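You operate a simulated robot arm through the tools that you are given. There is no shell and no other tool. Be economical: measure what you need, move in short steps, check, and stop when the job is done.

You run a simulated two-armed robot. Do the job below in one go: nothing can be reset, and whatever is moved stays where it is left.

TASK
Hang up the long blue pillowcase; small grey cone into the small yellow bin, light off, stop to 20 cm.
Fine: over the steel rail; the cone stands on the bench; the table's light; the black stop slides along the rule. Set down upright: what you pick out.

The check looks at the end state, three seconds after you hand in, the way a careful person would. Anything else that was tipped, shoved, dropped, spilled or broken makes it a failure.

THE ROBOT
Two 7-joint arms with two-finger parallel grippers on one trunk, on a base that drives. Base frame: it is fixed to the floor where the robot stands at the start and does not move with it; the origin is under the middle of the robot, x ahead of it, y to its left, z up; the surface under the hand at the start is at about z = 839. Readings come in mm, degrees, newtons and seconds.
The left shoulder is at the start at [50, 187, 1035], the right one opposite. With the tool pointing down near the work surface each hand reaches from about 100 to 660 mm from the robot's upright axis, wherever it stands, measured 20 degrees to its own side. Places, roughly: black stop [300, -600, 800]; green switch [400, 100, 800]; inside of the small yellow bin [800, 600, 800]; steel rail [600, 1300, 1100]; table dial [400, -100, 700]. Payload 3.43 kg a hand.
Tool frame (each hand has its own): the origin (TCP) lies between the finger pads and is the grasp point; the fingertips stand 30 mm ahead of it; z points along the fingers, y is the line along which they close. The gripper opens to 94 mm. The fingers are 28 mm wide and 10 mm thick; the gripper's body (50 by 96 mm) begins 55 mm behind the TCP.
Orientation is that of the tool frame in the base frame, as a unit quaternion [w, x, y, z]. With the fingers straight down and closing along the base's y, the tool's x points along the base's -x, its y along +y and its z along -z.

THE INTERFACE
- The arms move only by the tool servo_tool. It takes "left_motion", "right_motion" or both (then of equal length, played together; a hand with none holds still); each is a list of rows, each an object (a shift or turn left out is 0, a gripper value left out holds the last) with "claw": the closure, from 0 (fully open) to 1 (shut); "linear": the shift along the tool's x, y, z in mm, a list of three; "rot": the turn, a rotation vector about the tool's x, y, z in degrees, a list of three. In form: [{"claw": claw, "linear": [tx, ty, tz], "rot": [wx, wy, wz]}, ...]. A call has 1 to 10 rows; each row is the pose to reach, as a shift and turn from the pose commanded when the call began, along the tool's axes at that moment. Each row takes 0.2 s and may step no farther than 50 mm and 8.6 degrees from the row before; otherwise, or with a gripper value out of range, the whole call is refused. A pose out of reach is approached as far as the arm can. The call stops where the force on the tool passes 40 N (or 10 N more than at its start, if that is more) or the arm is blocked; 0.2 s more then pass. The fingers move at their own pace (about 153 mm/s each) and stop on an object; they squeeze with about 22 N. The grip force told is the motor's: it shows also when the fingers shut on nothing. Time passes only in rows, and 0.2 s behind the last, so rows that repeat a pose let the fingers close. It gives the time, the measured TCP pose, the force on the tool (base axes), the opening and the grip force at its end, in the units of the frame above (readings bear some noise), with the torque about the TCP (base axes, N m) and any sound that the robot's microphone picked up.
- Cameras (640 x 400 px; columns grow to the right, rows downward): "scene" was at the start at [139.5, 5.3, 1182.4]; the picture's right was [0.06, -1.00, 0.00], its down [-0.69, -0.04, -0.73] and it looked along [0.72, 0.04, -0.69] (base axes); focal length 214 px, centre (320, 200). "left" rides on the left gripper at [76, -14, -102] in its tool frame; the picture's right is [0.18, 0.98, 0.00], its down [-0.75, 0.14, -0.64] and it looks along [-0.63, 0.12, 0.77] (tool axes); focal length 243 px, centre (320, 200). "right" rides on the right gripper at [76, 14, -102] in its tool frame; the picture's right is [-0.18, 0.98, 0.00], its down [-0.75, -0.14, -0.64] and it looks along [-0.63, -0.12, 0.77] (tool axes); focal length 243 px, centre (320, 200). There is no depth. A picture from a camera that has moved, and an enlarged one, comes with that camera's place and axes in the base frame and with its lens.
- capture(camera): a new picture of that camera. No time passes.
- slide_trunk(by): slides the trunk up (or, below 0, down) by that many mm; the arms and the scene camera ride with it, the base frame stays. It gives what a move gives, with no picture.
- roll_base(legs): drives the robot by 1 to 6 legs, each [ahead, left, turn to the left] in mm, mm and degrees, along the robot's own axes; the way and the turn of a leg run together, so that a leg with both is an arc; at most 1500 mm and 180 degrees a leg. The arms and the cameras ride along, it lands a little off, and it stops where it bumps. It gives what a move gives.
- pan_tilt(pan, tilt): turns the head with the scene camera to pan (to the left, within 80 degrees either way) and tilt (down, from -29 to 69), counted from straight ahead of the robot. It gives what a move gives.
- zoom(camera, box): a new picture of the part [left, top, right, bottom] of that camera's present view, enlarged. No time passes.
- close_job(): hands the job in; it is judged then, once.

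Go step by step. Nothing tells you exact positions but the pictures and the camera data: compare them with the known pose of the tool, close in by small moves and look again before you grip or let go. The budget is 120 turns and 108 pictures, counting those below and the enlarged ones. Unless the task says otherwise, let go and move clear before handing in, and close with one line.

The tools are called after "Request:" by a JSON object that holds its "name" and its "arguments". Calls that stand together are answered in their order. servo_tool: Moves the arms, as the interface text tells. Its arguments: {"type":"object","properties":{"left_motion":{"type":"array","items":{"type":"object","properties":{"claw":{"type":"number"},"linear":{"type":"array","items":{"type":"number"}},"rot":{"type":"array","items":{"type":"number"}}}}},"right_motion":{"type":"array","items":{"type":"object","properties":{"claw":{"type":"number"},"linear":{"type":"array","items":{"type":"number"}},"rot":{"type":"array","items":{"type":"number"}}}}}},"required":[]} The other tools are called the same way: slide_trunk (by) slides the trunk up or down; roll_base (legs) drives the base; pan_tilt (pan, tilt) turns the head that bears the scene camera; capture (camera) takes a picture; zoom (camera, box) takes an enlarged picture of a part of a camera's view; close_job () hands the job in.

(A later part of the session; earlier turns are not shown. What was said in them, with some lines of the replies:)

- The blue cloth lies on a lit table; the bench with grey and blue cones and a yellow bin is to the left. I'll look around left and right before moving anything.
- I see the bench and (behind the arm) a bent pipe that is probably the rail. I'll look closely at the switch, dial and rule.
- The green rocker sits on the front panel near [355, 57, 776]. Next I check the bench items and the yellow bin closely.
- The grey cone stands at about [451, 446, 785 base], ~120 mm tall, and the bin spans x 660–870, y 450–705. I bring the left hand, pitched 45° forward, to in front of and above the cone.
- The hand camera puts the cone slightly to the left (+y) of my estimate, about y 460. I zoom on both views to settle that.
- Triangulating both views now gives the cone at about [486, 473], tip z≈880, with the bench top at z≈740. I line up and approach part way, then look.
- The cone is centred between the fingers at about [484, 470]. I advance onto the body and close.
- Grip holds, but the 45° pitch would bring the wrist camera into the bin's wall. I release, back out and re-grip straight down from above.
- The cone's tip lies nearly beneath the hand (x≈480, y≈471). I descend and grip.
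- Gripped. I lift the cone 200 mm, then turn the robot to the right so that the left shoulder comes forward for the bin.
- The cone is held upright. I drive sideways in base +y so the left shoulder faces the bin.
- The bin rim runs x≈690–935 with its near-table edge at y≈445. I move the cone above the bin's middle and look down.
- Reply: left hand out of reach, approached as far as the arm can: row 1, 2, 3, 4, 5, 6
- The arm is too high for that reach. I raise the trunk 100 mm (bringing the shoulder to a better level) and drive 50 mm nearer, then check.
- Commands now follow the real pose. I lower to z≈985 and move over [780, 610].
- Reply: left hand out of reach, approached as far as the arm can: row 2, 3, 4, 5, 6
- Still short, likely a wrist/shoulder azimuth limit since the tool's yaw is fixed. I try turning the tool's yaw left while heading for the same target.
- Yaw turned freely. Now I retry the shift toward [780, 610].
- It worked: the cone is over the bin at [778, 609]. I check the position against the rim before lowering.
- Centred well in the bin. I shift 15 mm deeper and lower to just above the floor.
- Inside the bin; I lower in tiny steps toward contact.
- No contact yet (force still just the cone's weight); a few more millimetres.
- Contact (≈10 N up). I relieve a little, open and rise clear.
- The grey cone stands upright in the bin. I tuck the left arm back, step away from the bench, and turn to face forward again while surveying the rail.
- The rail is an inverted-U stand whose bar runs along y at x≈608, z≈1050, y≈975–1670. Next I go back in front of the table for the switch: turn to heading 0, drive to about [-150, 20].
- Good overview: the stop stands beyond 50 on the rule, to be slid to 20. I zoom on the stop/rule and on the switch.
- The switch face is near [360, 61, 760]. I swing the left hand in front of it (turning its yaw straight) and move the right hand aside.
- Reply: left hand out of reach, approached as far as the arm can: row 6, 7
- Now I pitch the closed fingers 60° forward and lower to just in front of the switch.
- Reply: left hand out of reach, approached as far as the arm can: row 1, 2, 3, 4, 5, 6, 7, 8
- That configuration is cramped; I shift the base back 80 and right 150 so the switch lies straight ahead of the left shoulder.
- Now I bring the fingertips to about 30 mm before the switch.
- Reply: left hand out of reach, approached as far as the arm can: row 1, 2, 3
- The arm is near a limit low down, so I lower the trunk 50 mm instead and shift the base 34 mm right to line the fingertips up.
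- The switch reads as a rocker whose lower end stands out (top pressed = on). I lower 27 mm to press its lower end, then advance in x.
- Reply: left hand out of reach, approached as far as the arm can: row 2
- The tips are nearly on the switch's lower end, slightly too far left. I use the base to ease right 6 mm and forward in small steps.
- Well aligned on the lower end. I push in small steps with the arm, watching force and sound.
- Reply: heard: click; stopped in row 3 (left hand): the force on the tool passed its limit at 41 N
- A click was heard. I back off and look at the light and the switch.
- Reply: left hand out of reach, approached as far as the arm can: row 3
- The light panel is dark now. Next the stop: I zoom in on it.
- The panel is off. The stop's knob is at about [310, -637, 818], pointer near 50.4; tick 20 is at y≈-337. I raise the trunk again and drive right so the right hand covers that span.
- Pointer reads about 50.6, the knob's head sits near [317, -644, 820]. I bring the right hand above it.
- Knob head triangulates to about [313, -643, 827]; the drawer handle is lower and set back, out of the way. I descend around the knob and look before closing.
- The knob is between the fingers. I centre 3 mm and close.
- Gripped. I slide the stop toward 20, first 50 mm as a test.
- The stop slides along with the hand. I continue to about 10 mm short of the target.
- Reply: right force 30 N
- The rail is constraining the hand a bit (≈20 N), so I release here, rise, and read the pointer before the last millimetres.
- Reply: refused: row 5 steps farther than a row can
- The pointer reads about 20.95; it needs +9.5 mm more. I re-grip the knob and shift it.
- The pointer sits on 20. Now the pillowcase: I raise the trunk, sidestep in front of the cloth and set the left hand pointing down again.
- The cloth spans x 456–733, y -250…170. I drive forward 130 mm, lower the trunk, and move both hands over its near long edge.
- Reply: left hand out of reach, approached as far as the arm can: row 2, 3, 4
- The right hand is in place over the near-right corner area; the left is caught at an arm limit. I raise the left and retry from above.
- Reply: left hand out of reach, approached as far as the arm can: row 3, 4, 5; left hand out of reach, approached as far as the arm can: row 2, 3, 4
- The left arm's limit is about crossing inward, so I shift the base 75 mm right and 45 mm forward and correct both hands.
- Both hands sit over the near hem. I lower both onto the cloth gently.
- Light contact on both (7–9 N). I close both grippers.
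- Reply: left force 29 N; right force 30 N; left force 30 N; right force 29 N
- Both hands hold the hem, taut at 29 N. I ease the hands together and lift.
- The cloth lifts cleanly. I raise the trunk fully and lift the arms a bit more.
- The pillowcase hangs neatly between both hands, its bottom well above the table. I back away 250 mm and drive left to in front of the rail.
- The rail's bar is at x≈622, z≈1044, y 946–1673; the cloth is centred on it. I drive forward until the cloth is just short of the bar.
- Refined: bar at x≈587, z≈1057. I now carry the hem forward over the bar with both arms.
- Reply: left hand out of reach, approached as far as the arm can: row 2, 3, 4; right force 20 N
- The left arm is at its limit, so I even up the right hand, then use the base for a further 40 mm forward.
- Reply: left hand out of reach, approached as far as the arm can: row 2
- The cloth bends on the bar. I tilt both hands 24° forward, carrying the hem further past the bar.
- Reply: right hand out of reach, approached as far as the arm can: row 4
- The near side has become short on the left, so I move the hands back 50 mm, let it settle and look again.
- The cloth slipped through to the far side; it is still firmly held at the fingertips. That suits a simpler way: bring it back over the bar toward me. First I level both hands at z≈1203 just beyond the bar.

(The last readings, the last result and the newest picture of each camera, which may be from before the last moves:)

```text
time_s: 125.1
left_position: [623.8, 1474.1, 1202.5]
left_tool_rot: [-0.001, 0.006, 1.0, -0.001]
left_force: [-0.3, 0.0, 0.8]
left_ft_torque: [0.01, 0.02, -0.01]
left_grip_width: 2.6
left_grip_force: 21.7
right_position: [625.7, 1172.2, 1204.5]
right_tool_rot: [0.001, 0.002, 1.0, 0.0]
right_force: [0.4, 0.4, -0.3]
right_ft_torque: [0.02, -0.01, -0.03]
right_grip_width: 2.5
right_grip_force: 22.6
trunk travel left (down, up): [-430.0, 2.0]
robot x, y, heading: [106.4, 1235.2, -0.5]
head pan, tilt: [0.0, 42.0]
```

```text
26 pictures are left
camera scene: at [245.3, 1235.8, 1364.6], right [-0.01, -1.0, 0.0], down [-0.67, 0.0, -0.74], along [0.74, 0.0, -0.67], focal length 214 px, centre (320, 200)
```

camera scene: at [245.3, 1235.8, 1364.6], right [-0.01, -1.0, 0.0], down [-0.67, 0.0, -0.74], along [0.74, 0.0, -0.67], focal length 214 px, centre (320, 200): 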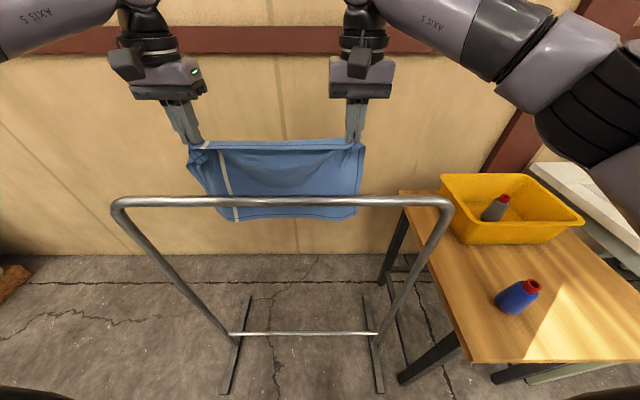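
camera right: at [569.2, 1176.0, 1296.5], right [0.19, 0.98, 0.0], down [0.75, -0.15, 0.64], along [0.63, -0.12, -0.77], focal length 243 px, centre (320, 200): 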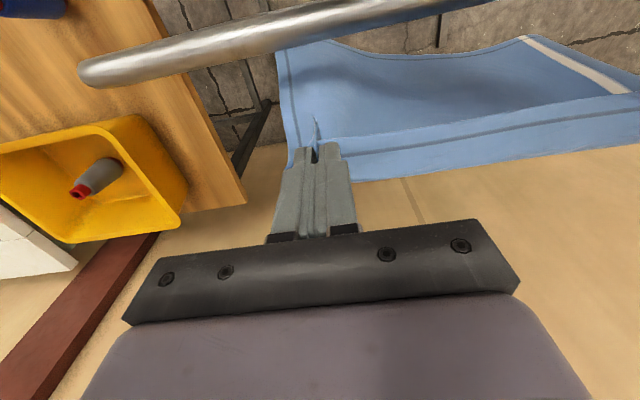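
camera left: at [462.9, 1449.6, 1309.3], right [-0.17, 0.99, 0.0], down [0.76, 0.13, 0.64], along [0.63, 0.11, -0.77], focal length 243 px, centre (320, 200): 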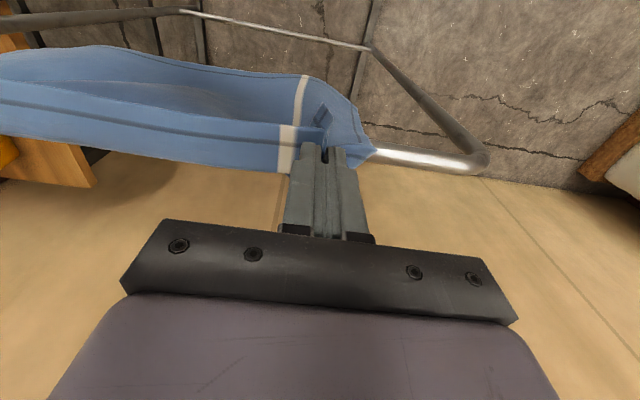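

Hanging length below the tips is about 216 mm and the tips are ~106 mm above the bar (x≈589), so half will fall on each side. I swing the hands back toward me along an arc around the bar.

Request:
{"name": "servo_tool", "arguments": {"left_motion": [{"linear": [18, 0, 0]}, {"linear": [36, 0, 2]}, {"linear": [55, 0, 4]}, {"linear": [75, 0, 10]}, {"linear": [90, 0, 18]}, {"linear": [105, 0, 30]}, {"linear": [118, 0, 44]}, {"linear": [128, 0, 58]}], "right_motion": [{"linear": [18, 0, 0]}, {"linear": [36, 0, 2]}, {"linear": [55, 0, 4]}, {"linear": [75, 0, 10]}, {"linear": [90, 0, 18]}, {"linear": [105, 0, 30]}, {"linear": [118, 0, 44]}, {"linear": [128, 0, 58]}]}}

Request:
{"name": "capture", "arguments": {"camera": "scene"}}

Request:
{"name": "capture", "arguments": {"camera": "left"}}

```text
time_s: 126.9
left_position: [499.5, 1474.6, 1145.6]
left_tool_rot: [0.0, 0.006, 1.0, -0.001]
left_force: [0.7, 0.6, 0.1]
left_ft_torque: [0.0, 0.0, 0.0]
left_grip_width: 2.5
left_grip_force: 21.8
right_position: [497.4, 1173.1, 1146.9]
right_tool_rot: [0.0, 0.003, 1.0, 0.0]
right_force: [-0.7, -0.2, -0.9]
right_ft_torque: [-0.04, -0.04, 0.01]
right_grip_width: 2.4
right_grip_force: 21.9
trunk travel left (down, up): [-430.0, 2.0]
robot x, y, heading: [105.8, 1238.4, -0.2]
head pan, tilt: [0.0, 42.0]
```

```text
25 pictures are left
camera scene: at [245.6, 1235.9, 1364.6], right [-0.01, -1.0, 0.0], down [-0.67, 0.0, -0.74], along [0.74, 0.0, -0.67], focal length 214 px, centre (320, 200)
```

scene: 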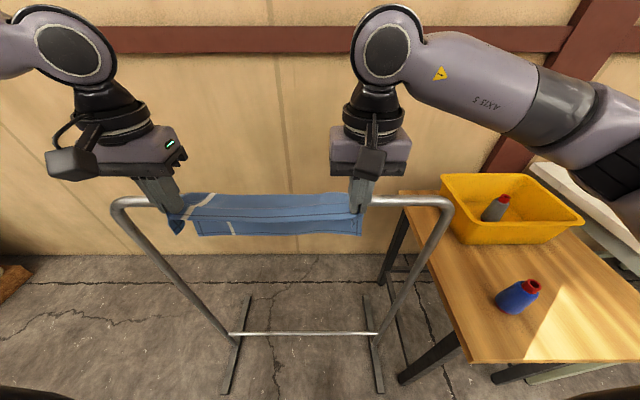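

```text
24 pictures are left
camera left: at [424.1, 1461.2, 1249.1], right [-0.17, 0.98, 0.0], down [0.76, 0.13, 0.64], along [0.63, 0.11, -0.77], focal length 243 px, centre (320, 200)
```

left: 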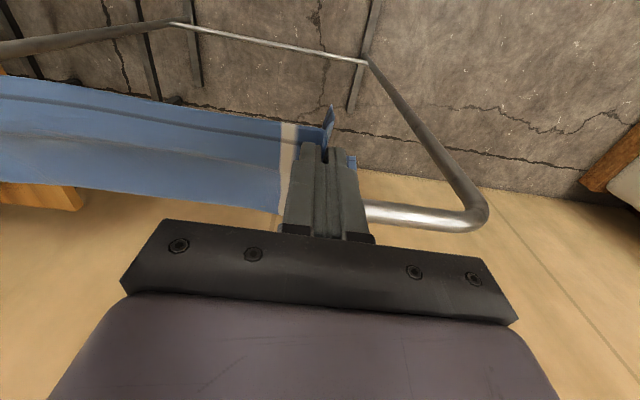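

The cloth now lies over the bar with the far part hanging behind. I continue the arc down on the near side.

Request:
{"name": "servo_tool", "arguments": {"left_motion": [{"linear": [6, 0, 15]}, {"linear": [10, 0, 30]}, {"linear": [10, 0, 46]}, {"linear": [8, 0, 62]}, {"linear": [2, 0, 80]}, {"linear": [-6, 0, 97]}, {"linear": [-14, 0, 110]}], "right_motion": [{"linear": [6, 0, 15]}, {"linear": [10, 0, 30]}, {"linear": [10, 0, 46]}, {"linear": [8, 0, 62]}, {"linear": [2, 0, 80]}, {"linear": [-6, 0, 97]}, {"linear": [-14, 0, 110]}]}}

Request:
{"name": "capture", "arguments": {"camera": "scene"}}

Request:
{"name": "capture", "arguments": {"camera": "right"}}

```text
time_s: 128.5
left_position: [513.3, 1476.3, 1037.5]
left_tool_rot: [-0.001, 0.006, 1.0, 0.0]
left_force: [0.3, 1.4, -0.6]
left_ft_torque: [0.02, 0.03, 0.0]
left_grip_width: 2.6
left_grip_force: 21.6
right_position: [512.1, 1174.4, 1036.1]
right_tool_rot: [-0.001, 0.003, 1.0, 0.0]
right_force: [0.3, 0.1, -0.8]
right_ft_torque: [-0.04, -0.01, 0.02]
right_grip_width: 2.5
right_grip_force: 22.2
trunk travel left (down, up): [-430.0, 2.0]
robot x, y, heading: [104.2, 1235.1, -0.2]
head pan, tilt: [0.0, 42.0]
```

```text
23 pictures are left
camera scene: at [246.0, 1235.9, 1364.5], right [-0.01, -1.0, 0.0], down [-0.67, 0.0, -0.74], along [0.74, 0.0, -0.67], focal length 214 px, centre (320, 200)
```

scene: 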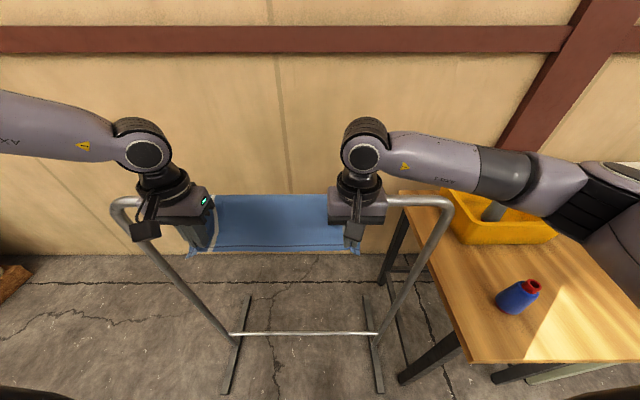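

```text
22 pictures are left
camera right: at [436.4, 1187.5, 1138.5], right [0.19, 0.98, 0.0], down [0.75, -0.15, 0.64], along [0.63, -0.12, -0.77], focal length 243 px, centre (320, 200)
```

right: 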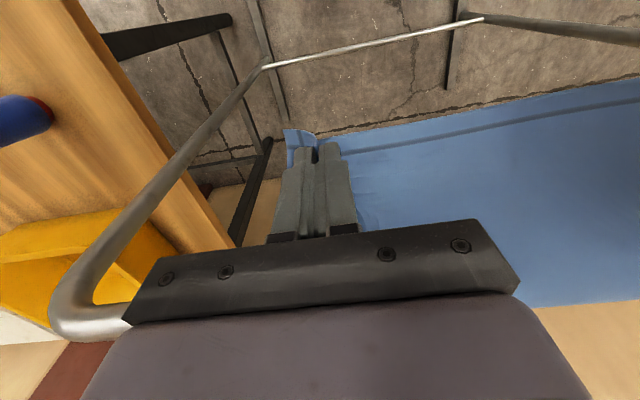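

Draped on both sides by the geometry (≈100 mm near, ≈95 mm far). I ease the hem in toward vertical, then open both grippers and wait.

Request:
{"name": "servo_tool", "arguments": {"left_motion": [{"linear": [-8, 0, 3]}, {"linear": [-15, 0, 6]}, {"linear": [-15, 0, 6]}, {"claw": 0.5, "linear": [-15, 0, 6]}, {"linear": [-15, 0, 6]}, {"linear": [-15, 0, 6]}], "right_motion": [{"linear": [-8, 0, 3]}, {"linear": [-15, 0, 6]}, {"linear": [-15, 0, 6]}, {"claw": 0.5, "linear": [-15, 0, 6]}, {"linear": [-15, 0, 6]}, {"linear": [-15, 0, 6]}]}}

Request:
{"name": "capture", "arguments": {"camera": "scene"}}

Request:
{"name": "capture", "arguments": {"camera": "left"}}

```text
time_s: 129.9
left_position: [526.7, 1476.3, 1031.1]
left_tool_rot: [-0.001, 0.006, 1.0, 0.0]
left_force: [-0.3, -0.1, 1.3]
left_ft_torque: [-0.04, 0.03, 0.0]
left_grip_width: 47.0
left_grip_force: 0.0
right_position: [528.2, 1173.7, 1030.1]
right_tool_rot: [-0.001, 0.003, 1.0, 0.0]
right_force: [0.0, 0.3, 0.0]
right_ft_torque: [0.01, 0.05, -0.01]
right_grip_width: 47.1
right_grip_force: 0.0
trunk travel left (down, up): [-430.0, 2.0]
robot x, y, heading: [105.1, 1234.1, -0.1]
head pan, tilt: [0.0, 42.0]
```

```text
21 pictures are left
camera scene: at [245.7, 1235.9, 1364.5], right [-0.01, -1.0, 0.0], down [-0.67, 0.0, -0.74], along [0.74, 0.0, -0.67], focal length 214 px, centre (320, 200)
```

scene: 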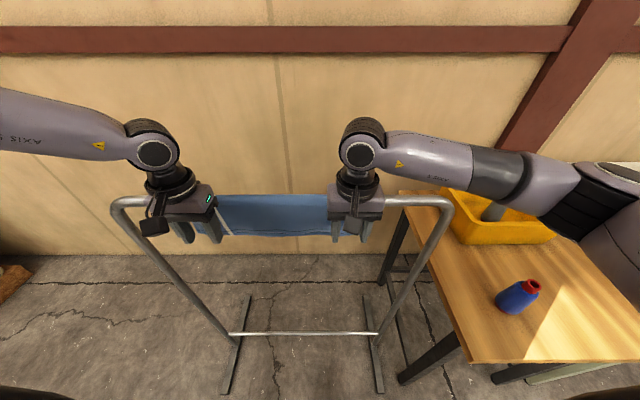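

```text
20 pictures are left
camera left: at [451.1, 1462.5, 1132.2], right [-0.17, 0.99, 0.0], down [0.76, 0.13, 0.64], along [0.63, 0.11, -0.77], focal length 243 px, centre (320, 200)
```

left: 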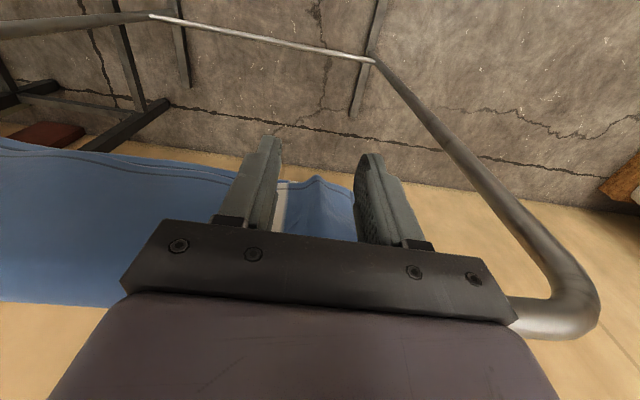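

The cloth rests on the bar. I withdraw both hands toward me slowly.

Request:
{"name": "servo_tool", "arguments": {"left_motion": [{"linear": [20, 0, 0]}, {"linear": [50, 0, 0]}, {"linear": [85, 0, 0]}, {"linear": [115, 0, 0]}], "right_motion": [{"linear": [20, 0, 0]}, {"linear": [50, 0, 0]}, {"linear": [85, 0, 0]}, {"linear": [115, 0, 0]}]}}

Request:
{"name": "capture", "arguments": {"camera": "scene"}}

```text
time_s: 130.9
left_position: [411.2, 1477.1, 1028.3]
left_tool_rot: [0.001, 0.006, 1.0, -0.001]
left_force: [-0.1, 0.3, -1.1]
left_ft_torque: [0.01, -0.02, -0.03]
left_grip_width: 47.0
left_grip_force: 0.1
right_position: [410.2, 1171.3, 1029.5]
right_tool_rot: [0.0, 0.003, 1.0, 0.001]
right_force: [0.1, -0.5, -0.5]
right_ft_torque: [0.0, -0.02, -0.01]
right_grip_width: 47.1
right_grip_force: 0.1
trunk travel left (down, up): [-430.0, 2.0]
robot x, y, heading: [105.0, 1237.2, -0.4]
head pan, tilt: [0.0, 42.0]
```

```text
19 pictures are left
camera scene: at [245.1, 1236.0, 1364.6], right [-0.01, -1.0, 0.0], down [-0.67, 0.0, -0.74], along [0.74, 0.0, -0.67], focal length 214 px, centre (320, 200)
```

scene: 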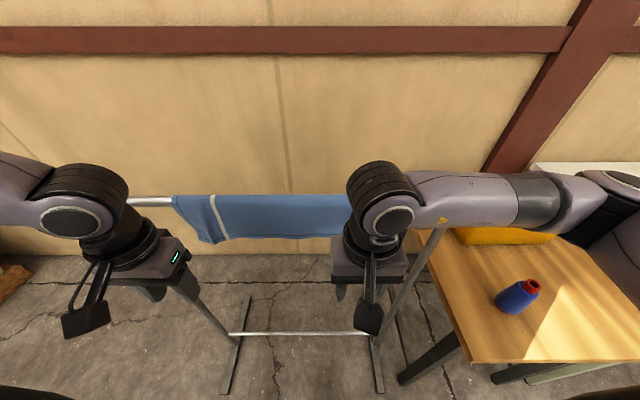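

Hanging stably. I back the base away 300 mm and check the whole scene from there.

Request:
{"name": "roll_base", "arguments": {"legs": [[-330, 0, 0]]}}

Request:
{"name": "pan_tilt", "arguments": {"pan": 0, "tilt": 30}}

Request:
{"name": "capture", "arguments": {"camera": "scene"}}

```text
time_s: 133.0
left_position: [87.8, 1477.5, 1027.7]
left_tool_rot: [0.0, 0.008, 1.0, 0.0]
left_force: [0.6, 0.0, -0.2]
left_ft_torque: [0.01, -0.04, 0.04]
left_grip_width: 47.0
left_grip_force: 0.0
right_position: [87.4, 1174.2, 1029.6]
right_tool_rot: [-0.001, 0.005, 1.0, 0.0]
right_force: [0.6, -1.3, -0.7]
right_ft_torque: [-0.02, 0.01, 0.02]
right_grip_width: 47.1
right_grip_force: 0.0
trunk travel left (down, up): [-430.0, 2.0]
robot x, y, heading: [-218.5, 1240.0, -0.4]
head pan, tilt: [0.0, 42.0]
```

```text
time_s: 133.8
left_position: [88.6, 1477.7, 1028.1]
left_tool_rot: [-0.001, 0.008, 1.0, -0.002]
left_force: [-0.7, -0.4, -0.1]
left_ft_torque: [0.0, 0.03, -0.01]
left_grip_width: 46.8
left_grip_force: 0.1
right_position: [87.4, 1173.7, 1030.2]
right_tool_rot: [0.001, 0.006, 1.0, 0.0]
right_force: [-0.6, 0.7, 0.1]
right_ft_torque: [0.0, -0.01, 0.04]
right_grip_width: 47.2
right_grip_force: 0.2
trunk travel left (down, up): [-430.0, 2.0]
robot x, y, heading: [-215.3, 1240.1, -0.5]
head pan, tilt: [0.0, 30.0]
```

```text
18 pictures are left
camera scene: at [-71.0, 1237.6, 1382.7], right [-0.01, -1.0, 0.0], down [-0.5, 0.0, -0.87], along [0.87, -0.01, -0.5], focal length 214 px, centre (320, 200)
```

scene: 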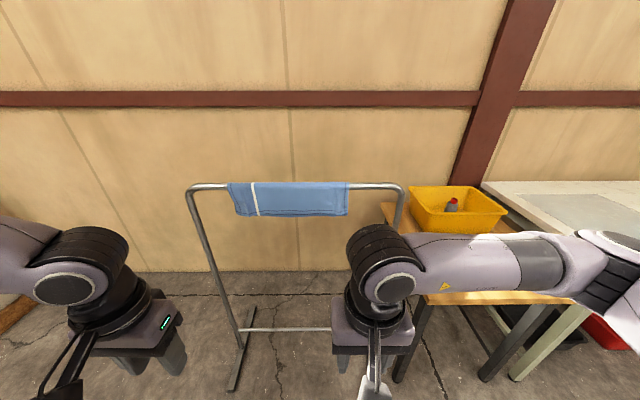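

The pillowcase has hung over the bar unchanged for several seconds. The cone is upright in the bin, the panel was dark after the switch clicked, the stop is at 20, and both hands are clear, so I hand in.

Request:
{"name": "close_job", "arguments": {}}

```text
The job is handed in.
```

The job is handed in: the blue pillowcase hangs over the steel rail, the grey cone stands upright in the yellow bin, the table light is off and the stop is at 20 cm.
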